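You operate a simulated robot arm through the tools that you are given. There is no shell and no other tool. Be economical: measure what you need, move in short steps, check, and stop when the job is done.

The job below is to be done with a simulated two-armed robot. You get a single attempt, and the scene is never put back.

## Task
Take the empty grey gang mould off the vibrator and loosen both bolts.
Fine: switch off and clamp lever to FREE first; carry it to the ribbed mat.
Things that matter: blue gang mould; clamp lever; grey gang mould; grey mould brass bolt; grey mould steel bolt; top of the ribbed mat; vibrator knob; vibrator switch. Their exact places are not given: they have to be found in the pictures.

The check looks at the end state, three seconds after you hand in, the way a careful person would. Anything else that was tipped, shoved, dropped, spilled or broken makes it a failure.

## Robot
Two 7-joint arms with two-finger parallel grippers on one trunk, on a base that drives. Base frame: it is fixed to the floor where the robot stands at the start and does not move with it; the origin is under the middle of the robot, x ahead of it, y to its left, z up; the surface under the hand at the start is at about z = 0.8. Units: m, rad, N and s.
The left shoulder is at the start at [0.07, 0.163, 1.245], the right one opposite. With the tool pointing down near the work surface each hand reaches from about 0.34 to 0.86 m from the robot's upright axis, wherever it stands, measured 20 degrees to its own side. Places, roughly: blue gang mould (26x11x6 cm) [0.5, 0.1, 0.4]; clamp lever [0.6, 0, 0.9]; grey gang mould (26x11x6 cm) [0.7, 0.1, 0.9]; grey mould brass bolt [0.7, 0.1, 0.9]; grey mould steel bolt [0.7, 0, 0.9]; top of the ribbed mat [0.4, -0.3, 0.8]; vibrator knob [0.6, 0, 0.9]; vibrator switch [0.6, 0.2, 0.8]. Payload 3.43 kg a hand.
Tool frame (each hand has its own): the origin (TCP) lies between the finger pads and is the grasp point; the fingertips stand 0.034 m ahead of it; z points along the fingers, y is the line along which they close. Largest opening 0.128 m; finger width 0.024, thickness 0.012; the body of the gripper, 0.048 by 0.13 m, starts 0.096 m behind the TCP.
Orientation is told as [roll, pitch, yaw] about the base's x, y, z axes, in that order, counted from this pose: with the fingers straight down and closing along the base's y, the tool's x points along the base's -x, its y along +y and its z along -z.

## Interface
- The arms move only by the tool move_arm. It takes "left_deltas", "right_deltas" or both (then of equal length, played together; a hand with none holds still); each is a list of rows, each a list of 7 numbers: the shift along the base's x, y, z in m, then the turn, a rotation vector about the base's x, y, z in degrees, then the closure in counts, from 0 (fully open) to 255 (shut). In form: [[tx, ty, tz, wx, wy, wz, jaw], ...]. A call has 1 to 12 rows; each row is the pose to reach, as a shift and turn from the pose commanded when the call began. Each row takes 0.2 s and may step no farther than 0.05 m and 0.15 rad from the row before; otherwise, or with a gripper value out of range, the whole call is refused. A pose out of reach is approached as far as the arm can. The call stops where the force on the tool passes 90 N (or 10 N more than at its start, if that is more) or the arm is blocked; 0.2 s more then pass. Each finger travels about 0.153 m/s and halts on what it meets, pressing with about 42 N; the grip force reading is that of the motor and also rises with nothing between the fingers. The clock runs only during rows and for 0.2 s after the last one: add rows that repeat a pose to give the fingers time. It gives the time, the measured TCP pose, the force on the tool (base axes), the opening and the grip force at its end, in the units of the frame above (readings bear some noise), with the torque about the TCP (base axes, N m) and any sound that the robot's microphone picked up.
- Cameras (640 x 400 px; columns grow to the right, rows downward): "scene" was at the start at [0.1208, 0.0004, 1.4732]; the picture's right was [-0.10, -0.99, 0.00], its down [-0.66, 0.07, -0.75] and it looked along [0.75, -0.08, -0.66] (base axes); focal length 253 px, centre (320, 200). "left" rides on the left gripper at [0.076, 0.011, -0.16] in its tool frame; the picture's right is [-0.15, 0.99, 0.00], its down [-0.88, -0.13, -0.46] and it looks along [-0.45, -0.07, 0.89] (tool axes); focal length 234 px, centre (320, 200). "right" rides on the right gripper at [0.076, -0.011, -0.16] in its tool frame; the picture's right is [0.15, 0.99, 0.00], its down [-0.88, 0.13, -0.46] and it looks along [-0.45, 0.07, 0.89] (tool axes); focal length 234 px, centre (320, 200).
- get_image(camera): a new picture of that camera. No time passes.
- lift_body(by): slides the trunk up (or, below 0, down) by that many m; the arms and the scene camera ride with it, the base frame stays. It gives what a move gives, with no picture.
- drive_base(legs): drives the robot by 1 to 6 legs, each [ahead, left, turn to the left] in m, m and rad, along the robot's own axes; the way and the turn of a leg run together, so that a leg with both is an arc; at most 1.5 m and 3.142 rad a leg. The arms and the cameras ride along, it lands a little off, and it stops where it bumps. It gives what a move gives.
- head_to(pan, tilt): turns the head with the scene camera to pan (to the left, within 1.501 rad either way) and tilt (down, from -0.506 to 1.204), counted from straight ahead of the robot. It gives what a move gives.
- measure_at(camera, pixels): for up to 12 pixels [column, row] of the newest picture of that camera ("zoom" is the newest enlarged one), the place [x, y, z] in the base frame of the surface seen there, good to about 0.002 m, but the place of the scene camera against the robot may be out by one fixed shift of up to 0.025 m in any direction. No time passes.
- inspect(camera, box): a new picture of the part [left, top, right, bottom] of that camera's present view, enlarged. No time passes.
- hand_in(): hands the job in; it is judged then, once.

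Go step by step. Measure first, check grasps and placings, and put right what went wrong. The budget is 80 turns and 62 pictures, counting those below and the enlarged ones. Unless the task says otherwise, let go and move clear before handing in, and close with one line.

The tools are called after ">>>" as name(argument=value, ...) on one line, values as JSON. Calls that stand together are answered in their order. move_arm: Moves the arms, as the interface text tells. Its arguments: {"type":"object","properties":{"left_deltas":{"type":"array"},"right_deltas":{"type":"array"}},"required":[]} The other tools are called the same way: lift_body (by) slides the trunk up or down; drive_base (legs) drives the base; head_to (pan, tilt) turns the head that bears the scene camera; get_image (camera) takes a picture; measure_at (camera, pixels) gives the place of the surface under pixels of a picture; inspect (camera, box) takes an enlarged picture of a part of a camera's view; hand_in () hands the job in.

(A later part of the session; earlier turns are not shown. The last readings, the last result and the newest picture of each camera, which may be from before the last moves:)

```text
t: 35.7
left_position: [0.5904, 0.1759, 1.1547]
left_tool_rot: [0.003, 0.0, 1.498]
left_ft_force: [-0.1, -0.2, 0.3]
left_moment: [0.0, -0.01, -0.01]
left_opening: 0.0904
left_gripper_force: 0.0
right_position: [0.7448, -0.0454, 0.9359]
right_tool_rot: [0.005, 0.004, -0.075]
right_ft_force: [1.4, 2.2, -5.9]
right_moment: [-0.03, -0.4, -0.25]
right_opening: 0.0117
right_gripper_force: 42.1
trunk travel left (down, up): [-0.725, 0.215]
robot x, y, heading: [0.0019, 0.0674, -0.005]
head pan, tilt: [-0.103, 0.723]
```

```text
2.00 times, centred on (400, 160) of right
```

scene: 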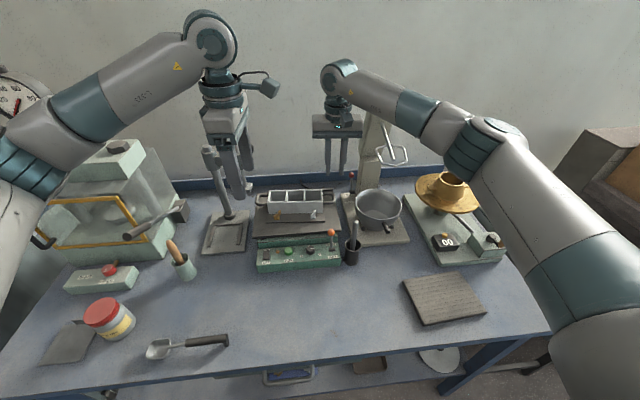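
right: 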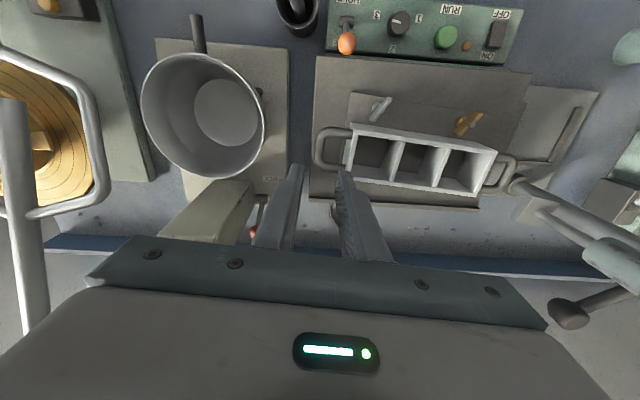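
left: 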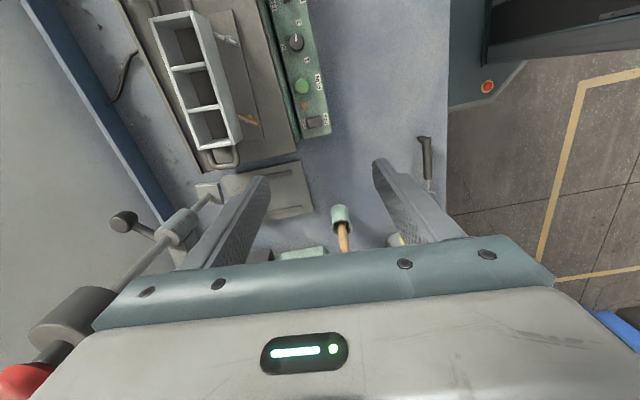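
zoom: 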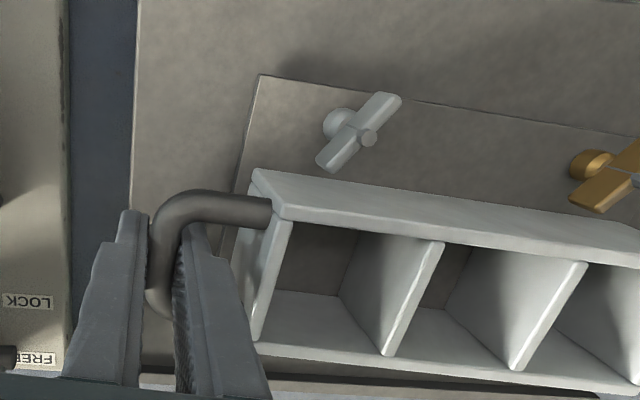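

The right handle holds, and half the weight is only about 6–7 N. To get clear of the stand, I'll drag the mould 25 mm nearer and 40 mm to the right, still on the vibrator table, straightening its yaw by 4°.

>>> move_arm(right_deltas=[[-0.005, -0.008, 0, 0, 0, 1, 255], [-0.01, -0.016, 0, 0, 0, 2, 255], [-0.015, -0.024, 0, 0, 0, 3, 255], [-0.02, -0.032, 0, 0, 0, 4, 255], [-0.025, -0.04, 0, 0, 0, 4, 255], [-0.025, -0.04, -0.005, 0, 0, 4, 255]])

>>> get_image(camera="right")

>>> get_image(camera="left")

```text
t: 37.1
left_position: [0.5907, 0.1748, 1.1566]
left_tool_rot: [0.002, 0.0, 1.498]
left_ft_force: [0.7, -1.1, 0.0]
left_moment: [0.0, 0.04, -0.02]
left_opening: 0.0904
left_gripper_force: 0.1
right_position: [0.7165, -0.0897, 0.9309]
right_tool_rot: [0.005, 0.002, -0.004]
right_ft_force: [3.3, -1.7, -3.1]
right_moment: [0.01, 0.37, -0.38]
right_opening: 0.0114
right_gripper_force: 42.2
trunk travel left (down, up): [-0.725, 0.215]
robot x, y, heading: [0.0008, 0.0709, -0.007]
head pan, tilt: [-0.103, 0.723]
```

```text
34 pictures are left
```

right: 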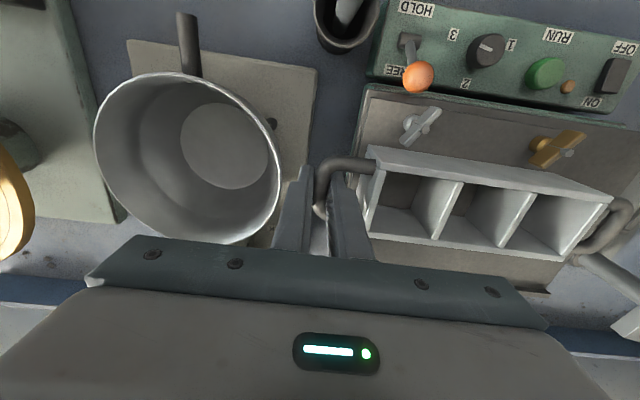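

```text
33 pictures are left
```

left: 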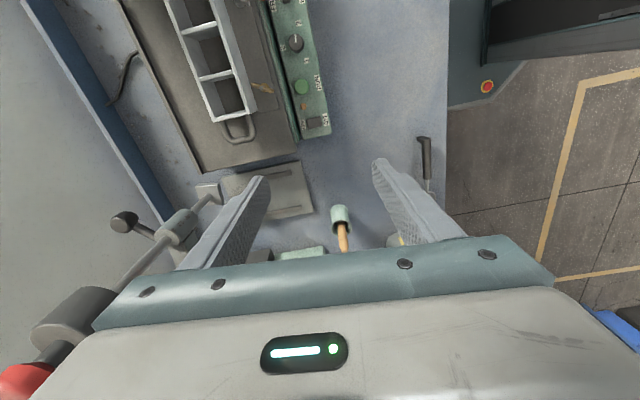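

The mould slid with the hand and is now clear of the stand. I'll measure the left handle from the left camera.

>>> measure_at(camera="left", pixels=[[240, 140], [224, 128], [252, 124], [222, 122], [251, 118], [205, 115], [256, 108], [262, 88], [277, 94]])

>>> inspect(camera="left", box=[160, 60, 320, 160])

```text
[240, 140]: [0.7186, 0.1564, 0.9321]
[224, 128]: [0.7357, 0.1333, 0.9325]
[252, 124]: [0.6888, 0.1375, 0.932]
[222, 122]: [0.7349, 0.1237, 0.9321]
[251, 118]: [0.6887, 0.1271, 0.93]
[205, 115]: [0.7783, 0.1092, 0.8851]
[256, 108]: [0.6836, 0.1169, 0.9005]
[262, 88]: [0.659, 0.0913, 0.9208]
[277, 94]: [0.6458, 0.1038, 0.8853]
```

```text
4.00 times, centred on (240, 110) of left
```

zoom: 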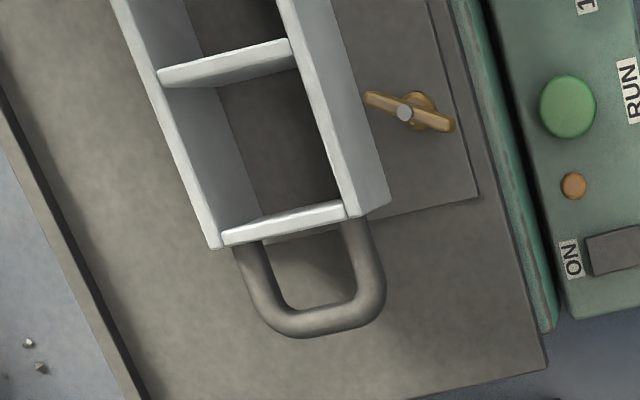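

The left handle's side bars are at x≈0.688 and 0.736, with y≈0.122–0.146. I'll bring the left hand over it at (0.712, 0.134), turning 4°, and lower with a 0.09 opening.

>>> move_arm(left_deltas=[[0.035, -0.012, 0, 0, 0, 2, 75], [0.07, -0.024, -0.01, 0, 0, 4, 75], [0.1, -0.035, -0.03, 0, 0, 4, 75], [0.1213, -0.041, -0.07, 0, 0, 4, 75], [0.1213, -0.041, -0.115, 0, 0, 4, 75], [0.1213, -0.041, -0.15, 0, 0, 4, 75]])

>>> get_image(camera="left")

>>> get_image(camera="scene")

```text
t: 38.5
left_position: [0.7114, 0.1341, 1.0028]
left_tool_rot: [0.0, 0.0, 1.567]
left_ft_force: [-0.4, 0.7, -0.2]
left_moment: [0.01, -0.04, -0.02]
left_opening: 0.0901
left_gripper_force: 0.0
right_position: [0.7162, -0.088, 0.9303]
right_tool_rot: [0.002, 0.002, -0.006]
right_ft_force: [2.2, 0.4, -4.1]
right_moment: [-0.06, 0.3, -0.17]
right_opening: 0.0117
right_gripper_force: 41.6
trunk travel left (down, up): [-0.725, 0.215]
robot x, y, heading: [0.0009, 0.0686, -0.008]
head pan, tilt: [-0.103, 0.723]
```

```text
31 pictures are left
```

left: 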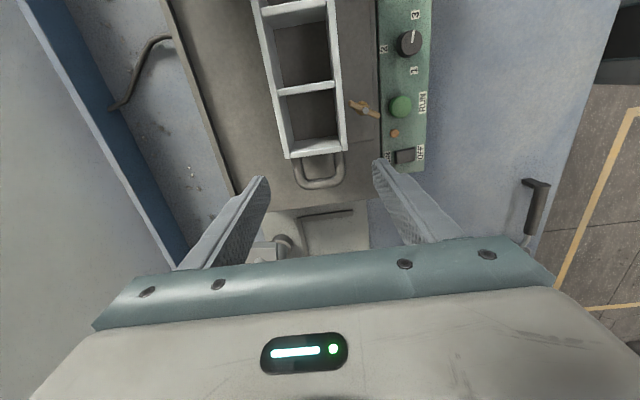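

```text
30 pictures are left
```

scene: 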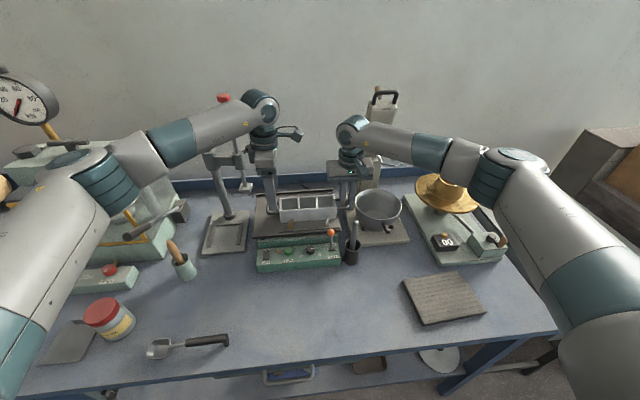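

The handle hangs between the fingers in view. I'll check its place once more before closing.

>>> measure_at(camera="left", pixels=[[320, 184], [299, 168], [341, 162], [288, 155], [344, 148], [303, 162]])

```text
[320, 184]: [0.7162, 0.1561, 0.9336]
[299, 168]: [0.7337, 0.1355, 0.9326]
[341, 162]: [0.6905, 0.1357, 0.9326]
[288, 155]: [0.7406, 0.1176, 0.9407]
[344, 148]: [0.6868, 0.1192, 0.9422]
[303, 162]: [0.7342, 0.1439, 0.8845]
```

Centre is x≈0.712 and the body ends at y=0.118. I'll lower the left hand with y nudged to 0.136 and close.

>>> move_arm(left_deltas=[[0.0005, 0.002, -0.04, 0, 0, 0, 75], [0.0005, 0.002, -0.06, 0, 0, 0, 75], [0.0005, 0.002, -0.074, 0, 0, 0, 75], [0.0005, 0.002, -0.074, 0, 0, 0, 140], [0.0005, 0.002, -0.074, 0, 0, 0, 255], [0.0005, 0.002, -0.074, 0, 0, 0, 255], [0.0005, 0.002, -0.074, 0, 0, 0, 255]])

>>> get_image(camera="left")

```text
t: 40.1
left_position: [0.7101, 0.1351, 0.9309]
left_tool_rot: [0.0, 0.001, 1.568]
left_ft_force: [10.5, 0.5, 0.2]
left_moment: [0.01, -0.41, 1.33]
left_opening: 0.0556
left_gripper_force: 41.7
right_position: [0.7161, -0.0891, 0.9309]
right_tool_rot: [0.002, 0.003, -0.004]
right_ft_force: [-10.4, -2.0, 2.0]
right_moment: [0.01, 0.08, 0.9]
right_opening: 0.0115
right_gripper_force: 41.7
trunk travel left (down, up): [-0.725, 0.215]
robot x, y, heading: [0.002, 0.0655, -0.006]
head pan, tilt: [-0.103, 0.723]
```

```text
29 pictures are left
```

left: 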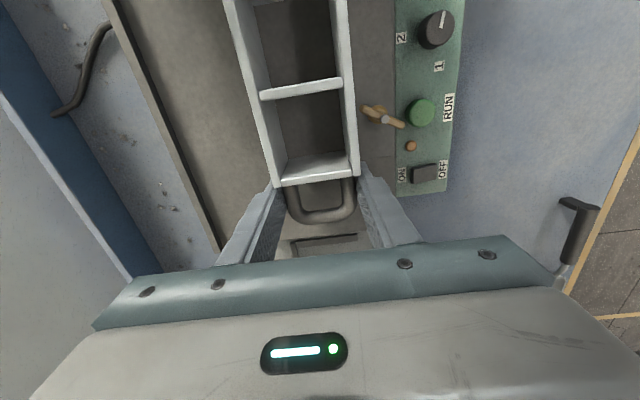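

Both handles are gripped (0.0556 and 0.0115 openings). I'll ease the small sideways strain and lift both together 2 cm to check.

>>> move_arm(left_deltas=[[0.002, 0, 0, 0, 0, 0, 255], [0.002, 0, 0.007, 0, 0, 0, 255], [0.002, 0, 0.014, 0, 0, 0, 255], [0.002, 0, 0.02, 0, 0, 0, 255], [0.002, 0, 0.02, 0, 0, 0, 255]], right_deltas=[[0, 0, 0, 0, 0, 0, 255], [0, 0, 0.007, 0, 0, 0, 255], [0, 0, 0.014, 0, 0, 0, 255], [0, 0, 0.02, 0, 0, 0, 255], [0, 0, 0.02, 0, 0, 0, 255]])

>>> get_image(camera="left")

```text
t: 41.3
left_position: [0.7133, 0.1356, 0.9512]
left_tool_rot: [0.002, 0.0, 1.567]
left_ft_force: [0.6, 8.1, -2.5]
left_moment: [-0.87, 0.25, -0.32]
left_opening: 0.0555
left_gripper_force: 42.2
right_position: [0.7175, -0.0894, 0.9501]
right_tool_rot: [0.003, 0.004, -0.005]
right_ft_force: [0.4, -9.6, -8.7]
right_moment: [-0.09, -0.35, 0.45]
right_opening: 0.0117
right_gripper_force: 42.5
trunk travel left (down, up): [-0.725, 0.215]
robot x, y, heading: [-0.0014, 0.0663, -0.002]
head pan, tilt: [-0.103, 0.723]
```

```text
28 pictures are left
```

left: 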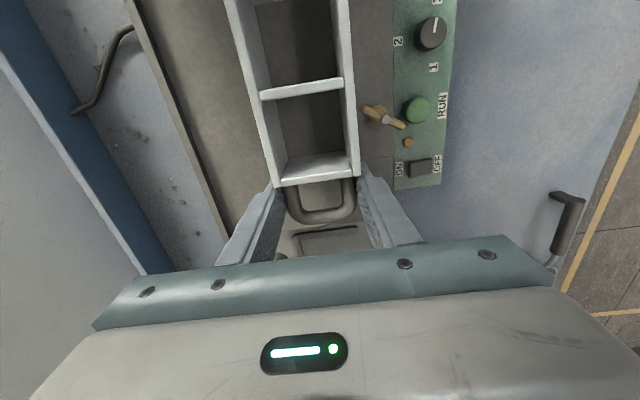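

The mould is off the table and held by both hands. I'll raise it 0.14 m and pull it 0.2 m toward the robot.

>>> move_arm(left_deltas=[[0, 0.001, 0.035, 0, 0, 0, 255], [0, 0.001, 0.07, 0, 0, 0, 255], [0, 0.001, 0.105, 0, 0, 0, 255], [0, 0.001, 0.14, 0, 0, 0, 255], [-0.03, 0.001, 0.14, 0, 0, 0, 255], [-0.065, 0.001, 0.14, 0, 0, 0, 255], [-0.1, 0.001, 0.14, 0, 0, 0, 255], [-0.135, 0.001, 0.14, 0, 0, 0, 255], [-0.17, 0.001, 0.14, 0, 0, 0, 255], [-0.2, 0.001, 0.14, 0, 0, 0, 255]], right_deltas=[[0, 0, 0.035, 0, 0, 0, 255], [0, 0, 0.07, 0, 0, 0, 255], [0, 0, 0.105, 0, 0, 0, 255], [0, 0, 0.14, 0, 0, 0, 255], [-0.03, 0, 0.14, 0, 0, 0, 255], [-0.065, 0, 0.14, 0, 0, 0, 255], [-0.1, 0, 0.14, 0, 0, 0, 255], [-0.135, 0, 0.14, 0, 0, 0, 255], [-0.17, 0, 0.14, 0, 0, 0, 255], [-0.2, 0, 0.14, 0, 0, 0, 255]])

>>> get_image(camera="scene")

```text
t: 43.5
left_position: [0.5109, 0.1345, 1.0908]
left_tool_rot: [0.001, -0.004, 1.571]
left_ft_force: [5.7, 25.8, -1.6]
left_moment: [-0.78, -0.21, 0.46]
left_opening: 0.0558
left_gripper_force: 42.3
right_position: [0.5142, -0.0894, 1.092]
right_tool_rot: [-0.002, 0.002, -0.007]
right_ft_force: [-5.9, -24.7, -9.2]
right_moment: [-0.14, 0.11, 0.97]
right_opening: 0.0115
right_gripper_force: 42.0
trunk travel left (down, up): [-0.725, 0.215]
robot x, y, heading: [0.0014, 0.0712, -0.003]
head pan, tilt: [-0.103, 0.723]
```

```text
27 pictures are left
```

scene: 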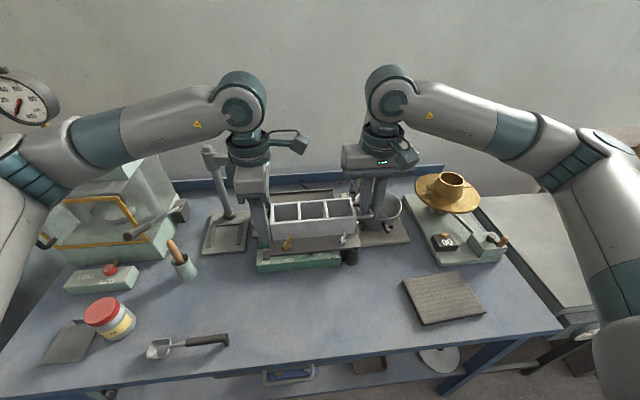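

Held level, with a slight inward squeeze. I'll ease that, then drive back 0.09 and right 0.34 to bring the mould over the mat.

>>> move_arm(left_deltas=[[0, 0.002, 0, 0, 0, 0, 255], [0, 0.003, 0, 0, 0, 0, 255]])

>>> drive_base(legs=[[-0.09, 0, 0], [0, -0.34, 0]])

>>> get_image(camera="scene")

>>> get_image(camera="left")

>>> get_image(camera="right")

```text
t: 44.1
left_position: [0.5113, 0.1368, 1.0899]
left_tool_rot: [0.001, -0.001, 1.567]
left_ft_force: [9.0, 18.7, -10.8]
left_moment: [0.92, -0.1, 1.23]
left_opening: 0.0557
left_gripper_force: 42.3
right_position: [0.5154, -0.0874, 1.0919]
right_tool_rot: [0.003, 0.003, -0.005]
right_ft_force: [-8.7, -17.3, -1.4]
right_moment: [-0.06, 0.04, 0.77]
right_opening: 0.0118
right_gripper_force: 41.9
trunk travel left (down, up): [-0.725, 0.215]
robot x, y, heading: [-0.0047, 0.0677, -0.005]
head pan, tilt: [-0.103, 0.723]
```

```text
t: 47.0
left_position: [0.4217, -0.198, 1.0907]
left_tool_rot: [-0.001, 0.001, 1.571]
left_ft_force: [4.9, 11.6, -7.0]
left_moment: [0.16, 0.08, 0.31]
left_opening: 0.0557
left_gripper_force: 42.1
right_position: [0.4281, -0.4213, 1.0926]
right_tool_rot: [0.001, 0.004, -0.002]
right_ft_force: [-4.1, -11.5, -4.8]
right_moment: [-0.05, -0.16, 0.75]
right_opening: 0.0118
right_gripper_force: 42.3
trunk travel left (down, up): [-0.725, 0.215]
robot x, y, heading: [-0.0882, -0.2675, -0.001]
head pan, tilt: [-0.103, 0.723]
```

```text
26 pictures are left
```

scene: 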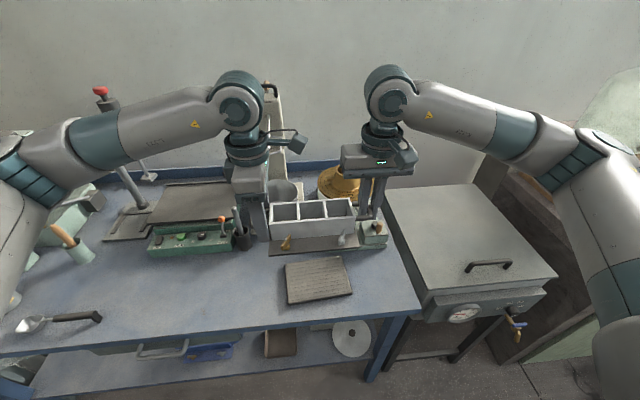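

```text
25 pictures are left
```

left: 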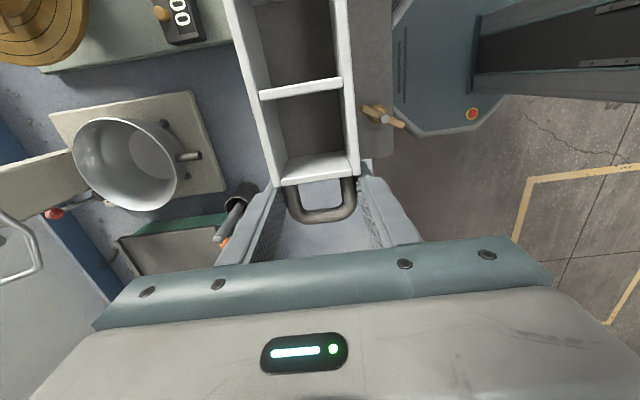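

```text
24 pictures are left
```

right: 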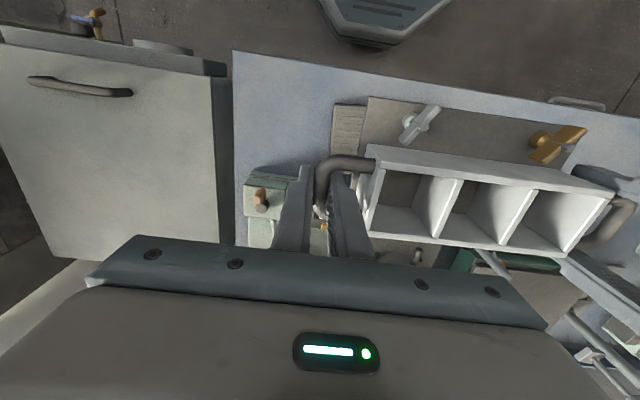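

The mould hovers beyond the mat. I'll measure the mat in both cameras, with shared mould corners to find the scene camera's shift.

>>> measure_at(camera="right", pixels=[[335, 106], [364, 107], [332, 160], [336, 140], [371, 147], [609, 194], [368, 232], [372, 99], [434, 107], [405, 138], [579, 130], [537, 155]])

>>> measure_at(camera="scene", pixels=[[286, 266], [342, 259], [353, 293], [289, 304], [318, 282], [272, 222], [355, 215], [270, 202], [349, 199], [300, 290], [289, 285], [347, 277]])

>>> inspect(camera="scene", box=[240, 180, 400, 320])

```text
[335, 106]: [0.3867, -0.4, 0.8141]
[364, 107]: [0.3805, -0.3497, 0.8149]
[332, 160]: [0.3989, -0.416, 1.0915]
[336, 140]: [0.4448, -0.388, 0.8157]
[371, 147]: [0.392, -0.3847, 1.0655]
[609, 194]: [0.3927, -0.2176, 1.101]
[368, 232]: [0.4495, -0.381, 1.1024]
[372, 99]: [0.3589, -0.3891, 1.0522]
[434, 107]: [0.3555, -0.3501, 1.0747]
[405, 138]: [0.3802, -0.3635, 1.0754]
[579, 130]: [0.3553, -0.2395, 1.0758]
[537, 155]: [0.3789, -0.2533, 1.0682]
```

```text
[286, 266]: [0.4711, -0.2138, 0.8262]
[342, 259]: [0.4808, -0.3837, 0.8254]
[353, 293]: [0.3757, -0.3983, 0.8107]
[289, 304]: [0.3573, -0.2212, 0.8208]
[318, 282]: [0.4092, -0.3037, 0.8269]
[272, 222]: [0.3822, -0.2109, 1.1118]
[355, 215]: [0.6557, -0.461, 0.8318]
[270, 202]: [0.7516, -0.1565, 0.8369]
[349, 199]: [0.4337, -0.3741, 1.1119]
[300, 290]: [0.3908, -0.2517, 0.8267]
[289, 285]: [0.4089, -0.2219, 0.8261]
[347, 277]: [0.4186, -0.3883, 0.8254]
```

```text
2.86 times, centred on (320, 250) of scene
```

zoom: 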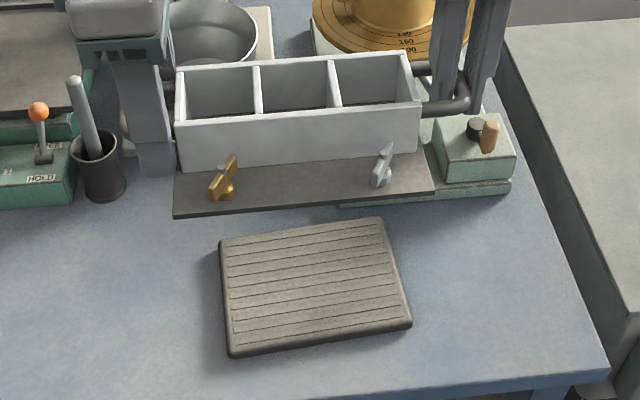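

The scene camera's shift is about (−0.0105, +0.007, +0.011), so the mat centre is (0.432, −0.311) and its top z≈0.815. I'll check the flow table's green box near where the right hand will come down.

>>> measure_at(camera="zoom", pixels=[[438, 118], [446, 180], [515, 172], [342, 205], [508, 190], [490, 130], [475, 130], [430, 200]])

>>> measure_at(camera="right", pixels=[[248, 180], [245, 212], [295, 180], [260, 196], [275, 178], [283, 215]])

```text
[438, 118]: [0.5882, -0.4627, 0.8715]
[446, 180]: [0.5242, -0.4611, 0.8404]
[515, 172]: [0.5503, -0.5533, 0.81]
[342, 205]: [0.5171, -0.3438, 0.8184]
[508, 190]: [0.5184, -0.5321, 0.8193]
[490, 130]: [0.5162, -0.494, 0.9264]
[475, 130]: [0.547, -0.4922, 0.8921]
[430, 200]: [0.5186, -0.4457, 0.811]
```

```text
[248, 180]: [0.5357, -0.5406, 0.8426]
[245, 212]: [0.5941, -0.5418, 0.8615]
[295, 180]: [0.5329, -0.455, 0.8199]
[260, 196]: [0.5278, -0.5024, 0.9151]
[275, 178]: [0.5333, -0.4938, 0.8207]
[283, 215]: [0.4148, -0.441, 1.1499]
```

There's about 3 cm of clearance to the flow table's base. I'll move over the mat centre, turn 5° to line up with it, and descend to about 14 mm above.

>>> move_arm(left_deltas=[[0.006, -0.0045, 0, 0, 0, 2.5, 255], [0.012, -0.0094, 0, 0, 0, 5, 255], [0.012, -0.0094, -0.04, 0, 0, 5, 255], [0.012, -0.0094, -0.08, 0, 0, 5, 255], [0.012, -0.0094, -0.12, 0, 0, 5, 255], [0.012, -0.0094, -0.16, 0, 0, 5, 255], [0.012, -0.0094, -0.195, 0, 0, 5, 255], [0.012, -0.0094, -0.213, 0, 0, 5, 255]], right_deltas=[[0.016, -0.0045, 0, 0, 0, 2.5, 255], [0.032, -0.0086, 0, 0, 0, 5, 255], [0.032, -0.0086, -0.04, 0, 0, 5, 255], [0.032, -0.0086, -0.08, 0, 0, 5, 255], [0.032, -0.0086, -0.12, 0, 0, 5, 255], [0.032, -0.0086, -0.16, 0, 0, 5, 255], [0.032, -0.0086, -0.195, 0, 0, 5, 255], [0.032, -0.0086, -0.213, 0, 0, 5, 255]])

>>> get_image(camera="right")

>>> inspect(camera="scene", box=[240, 180, 400, 320])

```text
t: 48.8
left_position: [0.4332, -0.207, 0.8775]
left_tool_rot: [0.004, 0.0, 1.656]
left_ft_force: [9.5, -22.4, -10.3]
left_moment: [0.72, 0.39, 0.79]
left_opening: 0.056
left_gripper_force: 41.9
right_position: [0.4593, -0.4306, 0.8786]
right_tool_rot: [0.007, 0.002, 0.086]
right_ft_force: [-9.8, 22.9, -1.4]
right_moment: [0.25, -0.33, 0.84]
right_opening: 0.0116
right_gripper_force: 41.8
trunk travel left (down, up): [-0.725, 0.215]
robot x, y, heading: [-0.0906, -0.2677, -0.0]
head pan, tilt: [-0.103, 0.723]
```

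```text
22 pictures are left
```

right: 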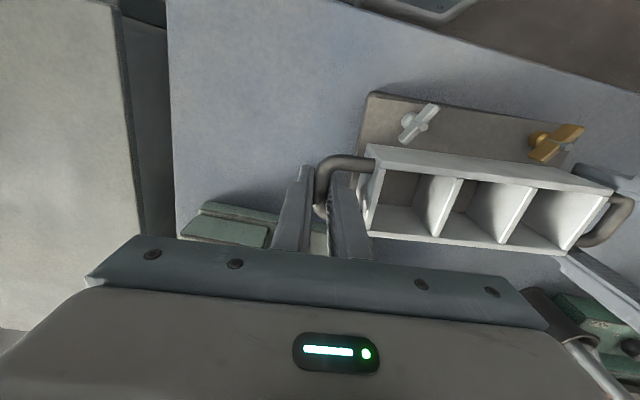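

```text
2.86 times, centred on (320, 250) of scene
```

zoom: 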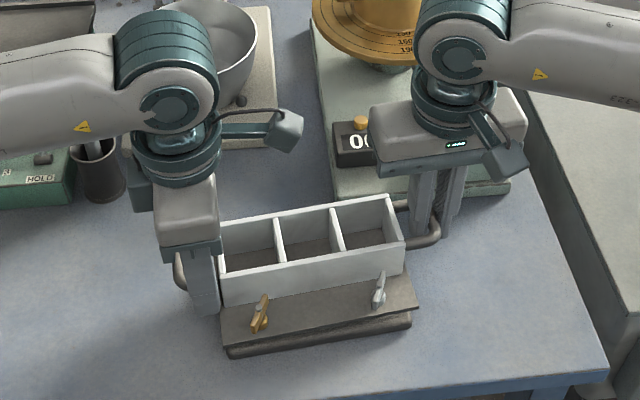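

The mould sits squarely over the mat. I'll lower it slowly until it rests.

>>> move_arm(left_deltas=[[0, 0, -0.006, 0, 0, 0, 255], [0, 0, -0.011, 0, 0, 0, 255], [0, 0, -0.014, 0, 0, 0, 255], [0, 0, -0.016, 0, 0, 0, 255], [0, 0, -0.016, 0, 0, 0, 255]], right_deltas=[[0, 0, -0.006, 0, 0, 0, 255], [0, 0, -0.011, 0, 0, 0, 255], [0, 0, -0.014, 0, 0, 0, 255], [0, 0, -0.016, 0, 0, 0, 255], [0, 0, -0.016, 0, 0, 0, 255]])

>>> inspect(camera="scene", box=[260, 220, 380, 325])

```text
t: 50.0
left_position: [0.4334, -0.2077, 0.8629]
left_tool_rot: [0.001, 0.0, 1.656]
left_ft_force: [7.6, -16.5, -7.8]
left_moment: [0.42, 0.05, 0.4]
left_opening: 0.0556
left_gripper_force: 41.7
right_position: [0.4596, -0.4313, 0.8637]
right_tool_rot: [0.004, 0.002, 0.085]
right_ft_force: [-7.9, 17.0, -0.3]
right_moment: [0.06, 0.12, 0.87]
right_opening: 0.0116
right_gripper_force: 42.1
trunk travel left (down, up): [-0.725, 0.215]
robot x, y, heading: [-0.0922, -0.2654, 0.0]
head pan, tilt: [-0.103, 0.723]
```

```text
3.81 times, centred on (320, 272) of scene
```

zoom: 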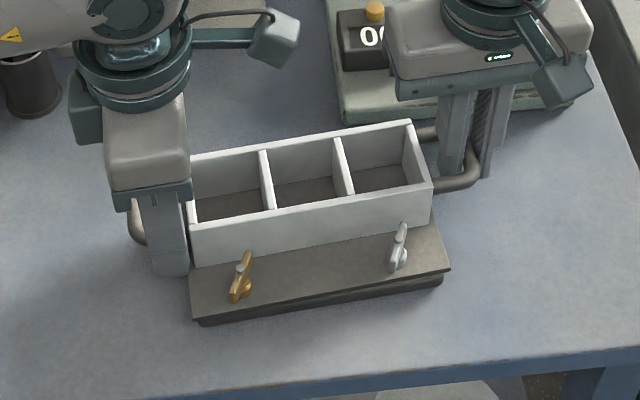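

The hands still carry weight, so there are a few millimetres left. I'll continue down gently.

>>> move_arm(left_deltas=[[0, 0, -0.002, 0, 0, 0, 255], [0, 0, -0.003, 0, 0, 0, 255], [0, 0, -0.003, 0, 0, 0, 255]], right_deltas=[[0, 0, -0.002, 0, 0, 0, 255], [0, 0, -0.003, 0, 0, 0, 255], [0, 0, -0.003, 0, 0, 0, 255]])

```text
t: 50.8
left_position: [0.4336, -0.208, 0.8628]
left_tool_rot: [-0.004, 0.002, 1.658]
left_ft_force: [11.8, -6.5, 13.0]
left_moment: [0.37, 0.48, 0.35]
left_opening: 0.0559
left_gripper_force: 41.8
right_position: [0.4596, -0.4297, 0.8627]
right_tool_rot: [0.003, -0.004, 0.086]
right_ft_force: [1.1, 8.1, 25.2]
right_moment: [-0.07, 0.9, 0.85]
right_opening: 0.0114
right_gripper_force: 41.4
trunk travel left (down, up): [-0.725, 0.215]
robot x, y, heading: [-0.091, -0.271, 0.004]
head pan, tilt: [-0.103, 0.723]
```

The mould now rests on the mat (upward forces of 13 and 25 N). I'll ease off 2 mm, keep the right hand holding the handle, and open and raise the left hand to view the bolts.

>>> move_arm(right_deltas=[[0, 0, 0.002, 0, 0, 0, 255], [0, 0, 0.002, 0, 0, 0, 255], [0, 0, 0.002, 0, 0, 0, 255], [0, 0, 0.002, 0, 0, 0, 255], [0, 0, 0.002, 0, 0, 0, 255], [0, 0, 0.002, 0, 0, 0, 255], [0, 0, 0.002, 0, 0, 0, 255]], left_deltas=[[0, 0, 0.001, 0, 0, 0, 150], [0, 0, 0.001, 0, 0, 0, 75], [0, 0, 0.001, 0, 0, 0, 75], [0, 0, 0.03, 0, 0, 0, 75], [0, 0.0, 0.07, 0, 0, 0, 75], [0, 0.02, 0.11, 0, 0, 0, 75], [-0.02, 0.03, 0.14, 0, 0, 0, 75]])

>>> get_image(camera="left")

>>> get_image(camera="right")

```text
t: 52.4
left_position: [0.4148, -0.1794, 1.0005]
left_tool_rot: [0.0, 0.001, 1.655]
left_ft_force: [-0.3, -0.3, -0.2]
left_moment: [0.02, -0.02, -0.01]
left_opening: 0.0903
left_gripper_force: 0.1
right_position: [0.458, -0.4315, 0.8624]
right_tool_rot: [0.002, -0.001, 0.086]
right_ft_force: [5.4, -5.3, 22.6]
right_moment: [0.02, -0.64, 0.33]
right_opening: 0.0118
right_gripper_force: 41.9
trunk travel left (down, up): [-0.725, 0.215]
robot x, y, heading: [-0.0913, -0.2686, -0.005]
head pan, tilt: [-0.103, 0.723]
```

```text
19 pictures are left
```

left: 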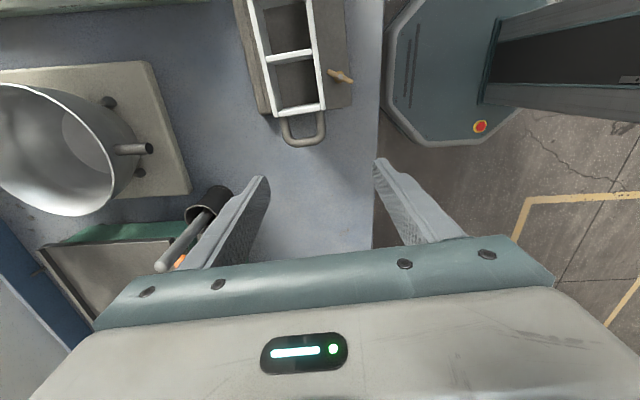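

```text
18 pictures are left
```

right: 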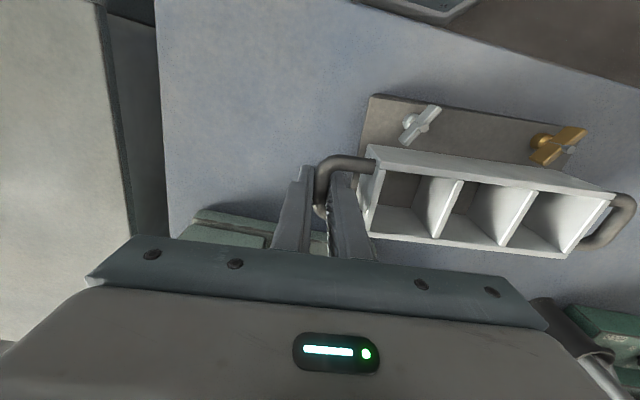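

I'll measure the bolt bars' ends in both hand cameras and enlarge the brass one.

>>> measure_at(camera="right", pixels=[[580, 131], [540, 157], [568, 149], [538, 142], [435, 109], [405, 138], [421, 126], [407, 122]])

>>> measure_at(camera="left", pixels=[[331, 73], [351, 81], [340, 77]])

>>> inspect(camera="left", box=[280, 30, 400, 110])

```text
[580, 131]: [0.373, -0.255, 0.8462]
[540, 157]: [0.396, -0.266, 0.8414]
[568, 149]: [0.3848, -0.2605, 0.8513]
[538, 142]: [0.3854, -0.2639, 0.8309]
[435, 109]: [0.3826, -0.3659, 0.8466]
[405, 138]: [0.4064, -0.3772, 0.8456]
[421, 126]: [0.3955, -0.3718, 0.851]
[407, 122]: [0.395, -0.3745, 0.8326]
```

```text
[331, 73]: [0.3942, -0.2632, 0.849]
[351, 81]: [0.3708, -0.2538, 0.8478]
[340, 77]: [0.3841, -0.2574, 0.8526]
```

```text
5.00 times, centred on (340, 70) of left
```

zoom: 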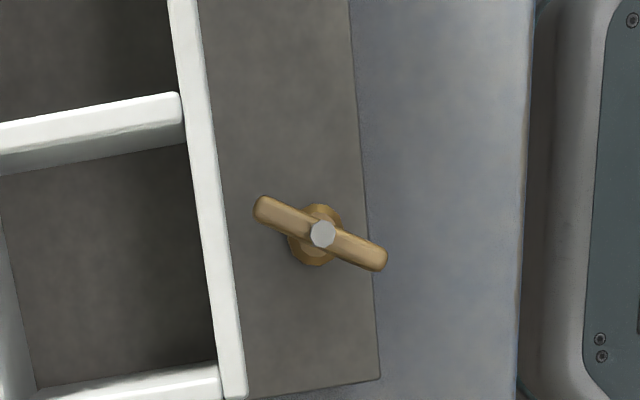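

The brass bar is centred at (0.3845, −0.260), top at z≈0.849, lying at −24°. I'll turn the left hand to yaw −24° above it, so that it can then turn counter-clockwise freely.

>>> move_arm(left_deltas=[[0, 0, 0, 0, 0, -8, 150], [0, 0, 0, 0, 0, -16, 195], [0, 0, 0, 0, 0, -24, 195], [0, 0, 0, 0, 0, -32, 195], [-0.003, -0.01, 0, 0, 0, -40, 195], [-0.006, -0.02, 0, 0, 0, -48, 195], [-0.01, -0.03, 0, 0, 0, -56, 195], [-0.015, -0.04, 0, 0, 0, -64, 195], [-0.02, -0.05, 0, 0, 0, -72, 195], [-0.025, -0.06, 0, 0, 0, -80, 195], [-0.03, -0.07, 0, 0, 0, -88, 195], [-0.0303, -0.0806, -0.01, 0, 0, -96, 195]])

>>> move_arm(left_deltas=[[0, 0, 0, 0, 0, -8, 195], [0, 0, -0.02, 0, 0, -16, 195], [0, 0, -0.045, 0, 0, -22.8, 195], [0, 0, -0.07, 0, 0, -22.8, 195]])

>>> get_image(camera="left")

```text
t: 55.0
left_position: [0.381, -0.2583, 0.9902]
left_tool_rot: [0.0, -0.001, -0.019]
left_ft_force: [-0.3, 0.3, 0.2]
left_moment: [0.0, 0.0, 0.01]
left_opening: 0.0302
left_gripper_force: 0.0
right_position: [0.4579, -0.4306, 0.8626]
right_tool_rot: [0.003, -0.001, 0.086]
right_ft_force: [0.4, -5.7, 19.1]
right_moment: [0.05, 0.01, 0.16]
right_opening: 0.0116
right_gripper_force: 42.2
trunk travel left (down, up): [-0.725, 0.215]
robot x, y, heading: [-0.0935, -0.271, -0.007]
head pan, tilt: [-0.103, 0.723]
```

```text
t: 56.0
left_position: [0.3813, -0.2581, 0.9201]
left_tool_rot: [-0.001, -0.002, -0.418]
left_ft_force: [0.4, 0.3, -0.4]
left_moment: [0.0, 0.04, 0.02]
left_opening: 0.0302
left_gripper_force: 0.2
right_position: [0.4569, -0.4301, 0.8627]
right_tool_rot: [0.003, 0.001, 0.088]
right_ft_force: [-0.8, -3.5, 16.9]
right_moment: [-0.05, 0.16, 0.18]
right_opening: 0.0115
right_gripper_force: 42.5
trunk travel left (down, up): [-0.725, 0.215]
robot x, y, heading: [-0.0926, -0.2662, -0.0]
head pan, tilt: [-0.103, 0.723]
```

```text
16 pictures are left
```

left: 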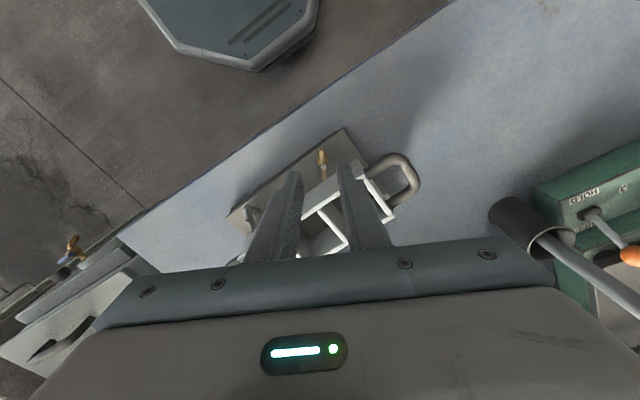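

The brass bar at (322,163) stands between the finger tips. I'll measure it once more.

>>> measure_at(camera="left", pixels=[[321, 153], [323, 162], [325, 170], [322, 158]])

```text
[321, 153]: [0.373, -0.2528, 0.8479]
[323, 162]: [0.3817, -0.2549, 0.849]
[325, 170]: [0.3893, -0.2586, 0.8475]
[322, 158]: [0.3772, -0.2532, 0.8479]
```

The centre is about (0.384, −0.2585). I'll lower to TCP z≈0.869 and close on the bar.

>>> move_arm(left_deltas=[[0.003, -0.0005, -0.025, 0, 0, 0, 195], [0.003, -0.0005, -0.042, 0, 0, 0, 195], [0.003, -0.0005, -0.051, 0, 0, 0, 195], [0.003, -0.0005, -0.051, 0, 0, 0, 255], [0.003, -0.0005, -0.051, 0, 0, 0, 255]])

>>> inspect(camera="left", box=[220, 90, 420, 260])

```text
t: 57.2
left_position: [0.3847, -0.2566, 0.8702]
left_tool_rot: [0.001, 0.0, -0.414]
left_ft_force: [3.9, 12.5, 0.9]
left_moment: [0.5, 0.35, 0.0]
left_opening: 0.0052
left_gripper_force: 39.6
right_position: [0.4562, -0.431, 0.8619]
right_tool_rot: [0.001, 0.002, 0.086]
right_ft_force: [-5.2, -8.9, 14.0]
right_moment: [0.06, -0.35, 0.4]
right_opening: 0.0116
right_gripper_force: 42.3
trunk travel left (down, up): [-0.725, 0.215]
robot x, y, heading: [-0.0899, -0.2702, 0.001]
head pan, tilt: [-0.103, 0.723]
```

```text
2.35 times, centred on (320, 175) of left
```

zoom: 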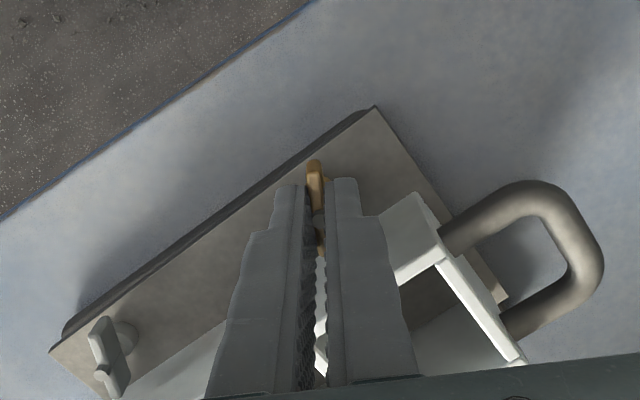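

The bar is gripped (5.2 mm). I'll turn counter-clockwise 40° and watch the torque.

>>> move_arm(left_deltas=[[0.0005, 0.0012, 0, 0, 0, 8, 255], [0.0005, 0.0012, 0, 0, 0, 16, 255], [0.0005, 0.0012, 0, 0, 0, 24, 255], [0.0005, 0.0012, 0, 0, 0, 32, 255], [0.0005, 0.0012, 0, 0, 0, 40, 255]])

>>> inspect(camera="left", box=[220, 90, 420, 260])

```text
t: 58.4
left_position: [0.3858, -0.2577, 0.8704]
left_tool_rot: [-0.002, -0.003, 0.285]
left_ft_force: [6.2, 7.4, 0.8]
left_moment: [0.04, 0.38, 0.02]
left_opening: 0.0052
left_gripper_force: 39.9
right_position: [0.4581, -0.4307, 0.8625]
right_tool_rot: [0.002, 0.003, 0.088]
right_ft_force: [-4.1, -5.1, 13.5]
right_moment: [-0.01, -0.17, 0.55]
right_opening: 0.0116
right_gripper_force: 42.5
trunk travel left (down, up): [-0.725, 0.215]
robot x, y, heading: [-0.0905, -0.2677, 0.002]
head pan, tilt: [-0.103, 0.723]
```

```text
2.35 times, centred on (320, 175) of left
```

zoom: 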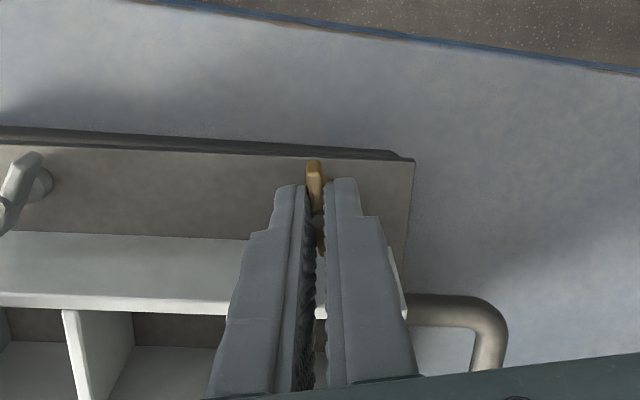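

The bar turned with the hand and the mould stayed put, with very little torque. I'll continue another 80°.

>>> move_arm(left_deltas=[[0, 0, 0, 0, 0, 8, 255], [0, 0, 0, 0, 0, 16, 255], [0, 0, 0, 0, 0, 24, 255], [0, 0, 0, 0, 0, 32, 255], [0, 0, 0, 0, 0, 40, 255], [0, 0, 0, 0, 0, 48, 255], [0, 0, 0, 0, 0, 56, 255], [0, 0, 0, 0, 0, 64, 255], [0, 0, 0, 0, 0, 72, 255], [0, 0, 0, 0, 0, 80, 255]])

>>> inspect(camera="left", box=[220, 90, 420, 260])

```text
t: 60.6
left_position: [0.3848, -0.2577, 0.8694]
left_tool_rot: [-0.002, 0.002, 1.68]
left_ft_force: [-2.4, 8.3, 18.2]
left_moment: [-0.06, 0.08, -0.2]
left_opening: 0.0053
left_gripper_force: 40.1
right_position: [0.456, -0.4301, 0.8618]
right_tool_rot: [0.003, -0.001, 0.085]
right_ft_force: [4.5, -4.9, 0.6]
right_moment: [-0.01, -0.34, 0.39]
right_opening: 0.0116
right_gripper_force: 42.1
trunk travel left (down, up): [-0.725, 0.215]
robot x, y, heading: [-0.0916, -0.2701, 0.001]
head pan, tilt: [-0.103, 0.723]
```

```text
2.35 times, centred on (320, 175) of left
```

zoom: 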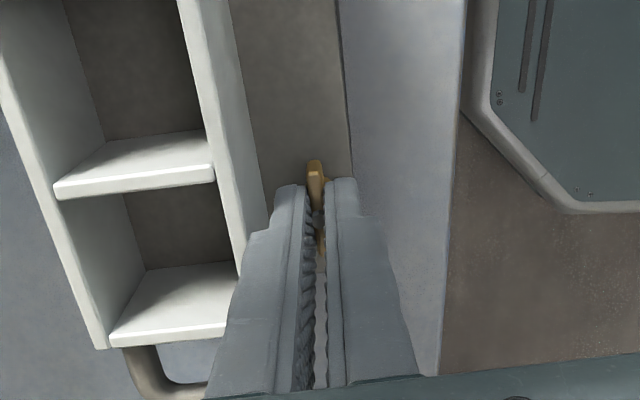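

The bolt has turned 120° and is lifting (18 N upward), so it is unscrewing. I'll carefully go on another 32°, giving it a millimetre of rise.

>>> move_arm(left_deltas=[[0, 0, 0.001, 0, 0, 8, 255], [0, 0, 0.001, 0, 0, 16, 255], [0, 0, 0.001, 0, 0, 24, 255], [0, 0, 0.001, 0, 0, 32, 255]])

```text
t: 61.6
left_position: [0.3848, -0.2585, 0.87]
left_tool_rot: [0.0, 0.002, 2.236]
left_ft_force: [-2.9, -1.2, 3.3]
left_moment: [-0.11, -0.12, -2.05]
left_opening: 0.0154
left_gripper_force: 41.5
right_position: [0.4576, -0.4299, 0.8622]
right_tool_rot: [0.002, 0.001, 0.089]
right_ft_force: [2.0, 0.5, 7.8]
right_moment: [-0.02, 0.14, 0.51]
right_opening: 0.0118
right_gripper_force: 41.8
trunk travel left (down, up): [-0.725, 0.215]
robot x, y, heading: [-0.0892, -0.2738, -0.0]
head pan, tilt: [-0.103, 0.723]
```

The torque jumped to −2 N m and the fingers were wedged open, so the bolt reached its loose end stop at about 120°. I'll open, rise, and look.

>>> move_arm(left_deltas=[[0, 0, 0, 0, 0, -6, 195], [0, 0, 0, 0, 0, -6, 195], [0, 0, 0.03, 0, 0, -6, 195], [0, 0, 0.07, 0, 0, -10, 150], [0, 0.03, 0.1, 0, 0, -18, 100], [0, 0.06, 0.12, 0, 0, -26, 75], [0.01, 0.08, 0.13, 0, 0, -32, 75]])

>>> get_image(camera="left")

>>> inspect(camera="right", box=[340, 70, 640, 270])

```text
t: 63.2
left_position: [0.3963, -0.1812, 1.0016]
left_tool_rot: [0.0, 0.0, 1.675]
left_ft_force: [-1.1, -0.4, 0.1]
left_moment: [-0.07, 0.02, -0.01]
left_opening: 0.0904
left_gripper_force: 0.1
right_position: [0.4588, -0.4313, 0.8605]
right_tool_rot: [0.0, 0.002, 0.083]
right_ft_force: [4.7, -4.3, -5.5]
right_moment: [-0.2, 0.24, -0.45]
right_opening: 0.0112
right_gripper_force: 42.3
trunk travel left (down, up): [-0.725, 0.215]
robot x, y, heading: [-0.0932, -0.2665, 0.001]
head pan, tilt: [-0.103, 0.723]
```

```text
12 pictures are left
```

left: 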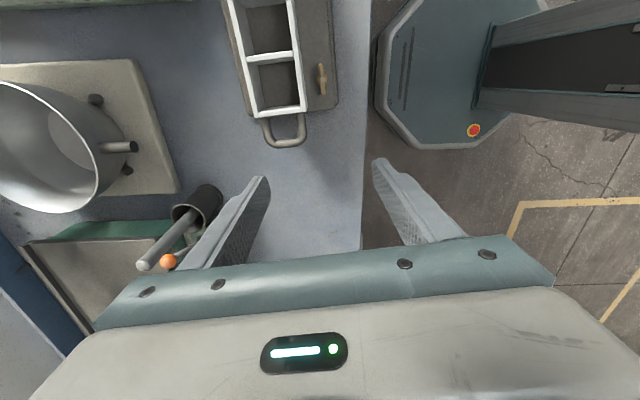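

```text
2.00 times, centred on (490, 170) of right
```

zoom: 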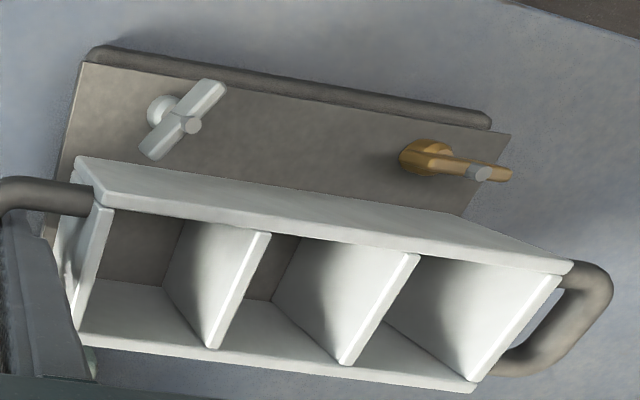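

The brass bar now lies along the mould, and the mould stayed still. Next the left hand takes the left handle to steady it, then the right lets go and rises.

>>> move_arm(left_deltas=[[0.02, -0.01, 0, 0, 0, -0.5, 75], [0.037, -0.026, -0.02, 0, 0, -1, 75], [0.037, -0.026, -0.06, 0, 0, -1, 75], [0.037, -0.026, -0.1, 0, 0, -1, 75], [0.037, -0.026, -0.125, 0, 0, -1, 75], [0.037, -0.026, -0.138, 0, 0, -1, 75], [0.037, -0.026, -0.138, 0, 0, -1, 150], [0.037, -0.026, -0.138, 0, 0, -1, 255], [0.037, -0.026, -0.138, 0, 0, -1, 255], [0.037, -0.026, -0.138, 0, 0, -1, 255]])

>>> get_image(camera="left")

```text
t: 65.4
left_position: [0.4343, -0.2031, 0.8621]
left_tool_rot: [0.0, 0.001, 1.662]
left_ft_force: [9.6, 3.7, 0.1]
left_moment: [0.18, -0.19, 1.14]
left_opening: 0.0555
left_gripper_force: 42.4
right_position: [0.4595, -0.4296, 0.8593]
right_tool_rot: [0.005, 0.005, 0.088]
right_ft_force: [-8.3, -1.9, -5.8]
right_moment: [-0.03, 0.2, 0.65]
right_opening: 0.0113
right_gripper_force: 42.2
trunk travel left (down, up): [-0.725, 0.215]
robot x, y, heading: [-0.0902, -0.2679, -0.005]
head pan, tilt: [-0.103, 0.723]
```

```text
10 pictures are left
```

left: 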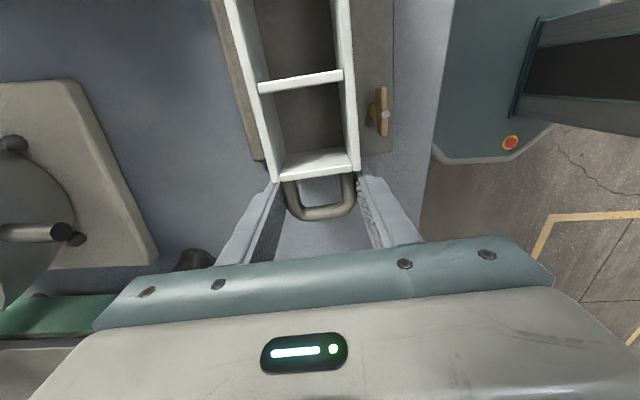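

The left hand holds the handle, but its camera would crowd the right hand at the steel bolt. I'll measure the outer bar and re-grip it with the left hand along y instead (yaw ≈5°), while the right still holds.

>>> measure_at(camera="left", pixels=[[318, 213], [330, 214], [310, 177], [295, 210], [352, 205]])

>>> move_arm(left_deltas=[[0, 0, 0, 0, 0, 0, 150], [0, 0, 0, 0, 0, 0, 75], [0, 0, 0.04, 0, 0, 0, 75], [0, 0.01, 0.08, 0, 0, -6, 75], [0, 0.012, 0.1, 0, 0, -14, 100], [0, 0.012, 0.1, 0, 0, -22, 130], [0, 0.012, 0.1, 0, 0, -30, 160], [0, 0.012, 0.1, 0, 0, -38, 200], [0, 0.012, 0.1, 0, 0, -46, 200], [0, 0.012, 0.1, 0, 0, -54, 200], [0, 0.012, 0.1, 0, 0, -62, 200], [0, 0.012, 0.1, 0, 0, -70, 200]])

```text
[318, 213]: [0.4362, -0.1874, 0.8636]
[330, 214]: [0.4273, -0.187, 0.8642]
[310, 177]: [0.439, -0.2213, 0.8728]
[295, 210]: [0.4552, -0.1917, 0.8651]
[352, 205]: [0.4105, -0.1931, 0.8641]
```

```text
t: 68.0
left_position: [0.4332, -0.1918, 0.9625]
left_tool_rot: [-0.001, 0.001, 0.437]
left_ft_force: [0.0, -0.2, 0.3]
left_moment: [-0.01, 0.02, 0.0]
left_opening: 0.0275
left_gripper_force: 0.1
right_position: [0.4585, -0.4313, 0.8604]
right_tool_rot: [0.001, 0.002, 0.086]
right_ft_force: [-3.6, 0.8, -6.0]
right_moment: [-0.04, 0.47, 0.42]
right_opening: 0.0116
right_gripper_force: 42.5
trunk travel left (down, up): [-0.725, 0.215]
robot x, y, heading: [-0.0908, -0.2667, -0.003]
head pan, tilt: [-0.103, 0.723]
```

The outer bar's centre is at about (0.432, −0.189). I'll finish the turn, lower, and close.

>>> move_arm(left_deltas=[[-0.001, 0.0025, 0, 0, 0, -8, 200], [-0.001, 0.0025, 0, 0, 0, -16, 200], [-0.001, 0.0025, -0.03, 0, 0, -20, 200], [-0.001, 0.0025, -0.07, 0, 0, -20, 200], [-0.001, 0.0025, -0.09, 0, 0, -20, 200], [-0.001, 0.0025, -0.0985, 0, 0, -20, 200], [-0.001, 0.0025, -0.0985, 0, 0, -20, 255], [-0.001, 0.0025, -0.0985, 0, 0, -20, 255]])

>>> get_image(camera="left")

```text
t: 69.8
left_position: [0.4334, -0.1861, 0.8631]
left_tool_rot: [0.004, 0.0, 0.092]
left_ft_force: [-0.9, 27.5, 5.5]
left_moment: [0.18, 0.2, -0.16]
left_opening: 0.0118
left_gripper_force: 42.1
right_position: [0.4586, -0.4315, 0.8608]
right_tool_rot: [-0.001, 0.002, 0.085]
right_ft_force: [-0.5, -22.0, -4.9]
right_moment: [-0.06, 0.57, 0.44]
right_opening: 0.0116
right_gripper_force: 42.5
trunk travel left (down, up): [-0.725, 0.215]
robot x, y, heading: [-0.0846, -0.2695, -0.0]
head pan, tilt: [-0.103, 0.723]
```

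```text
9 pictures are left
```

left: 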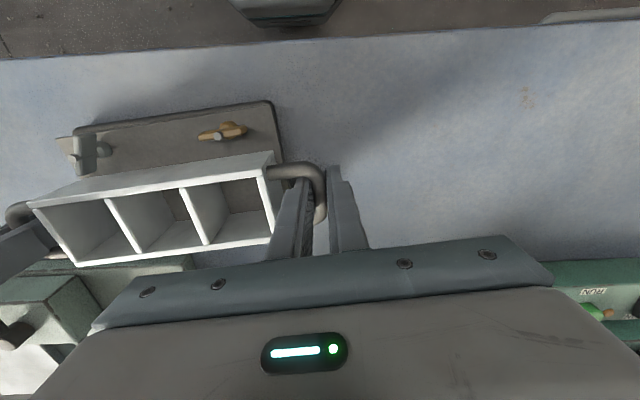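

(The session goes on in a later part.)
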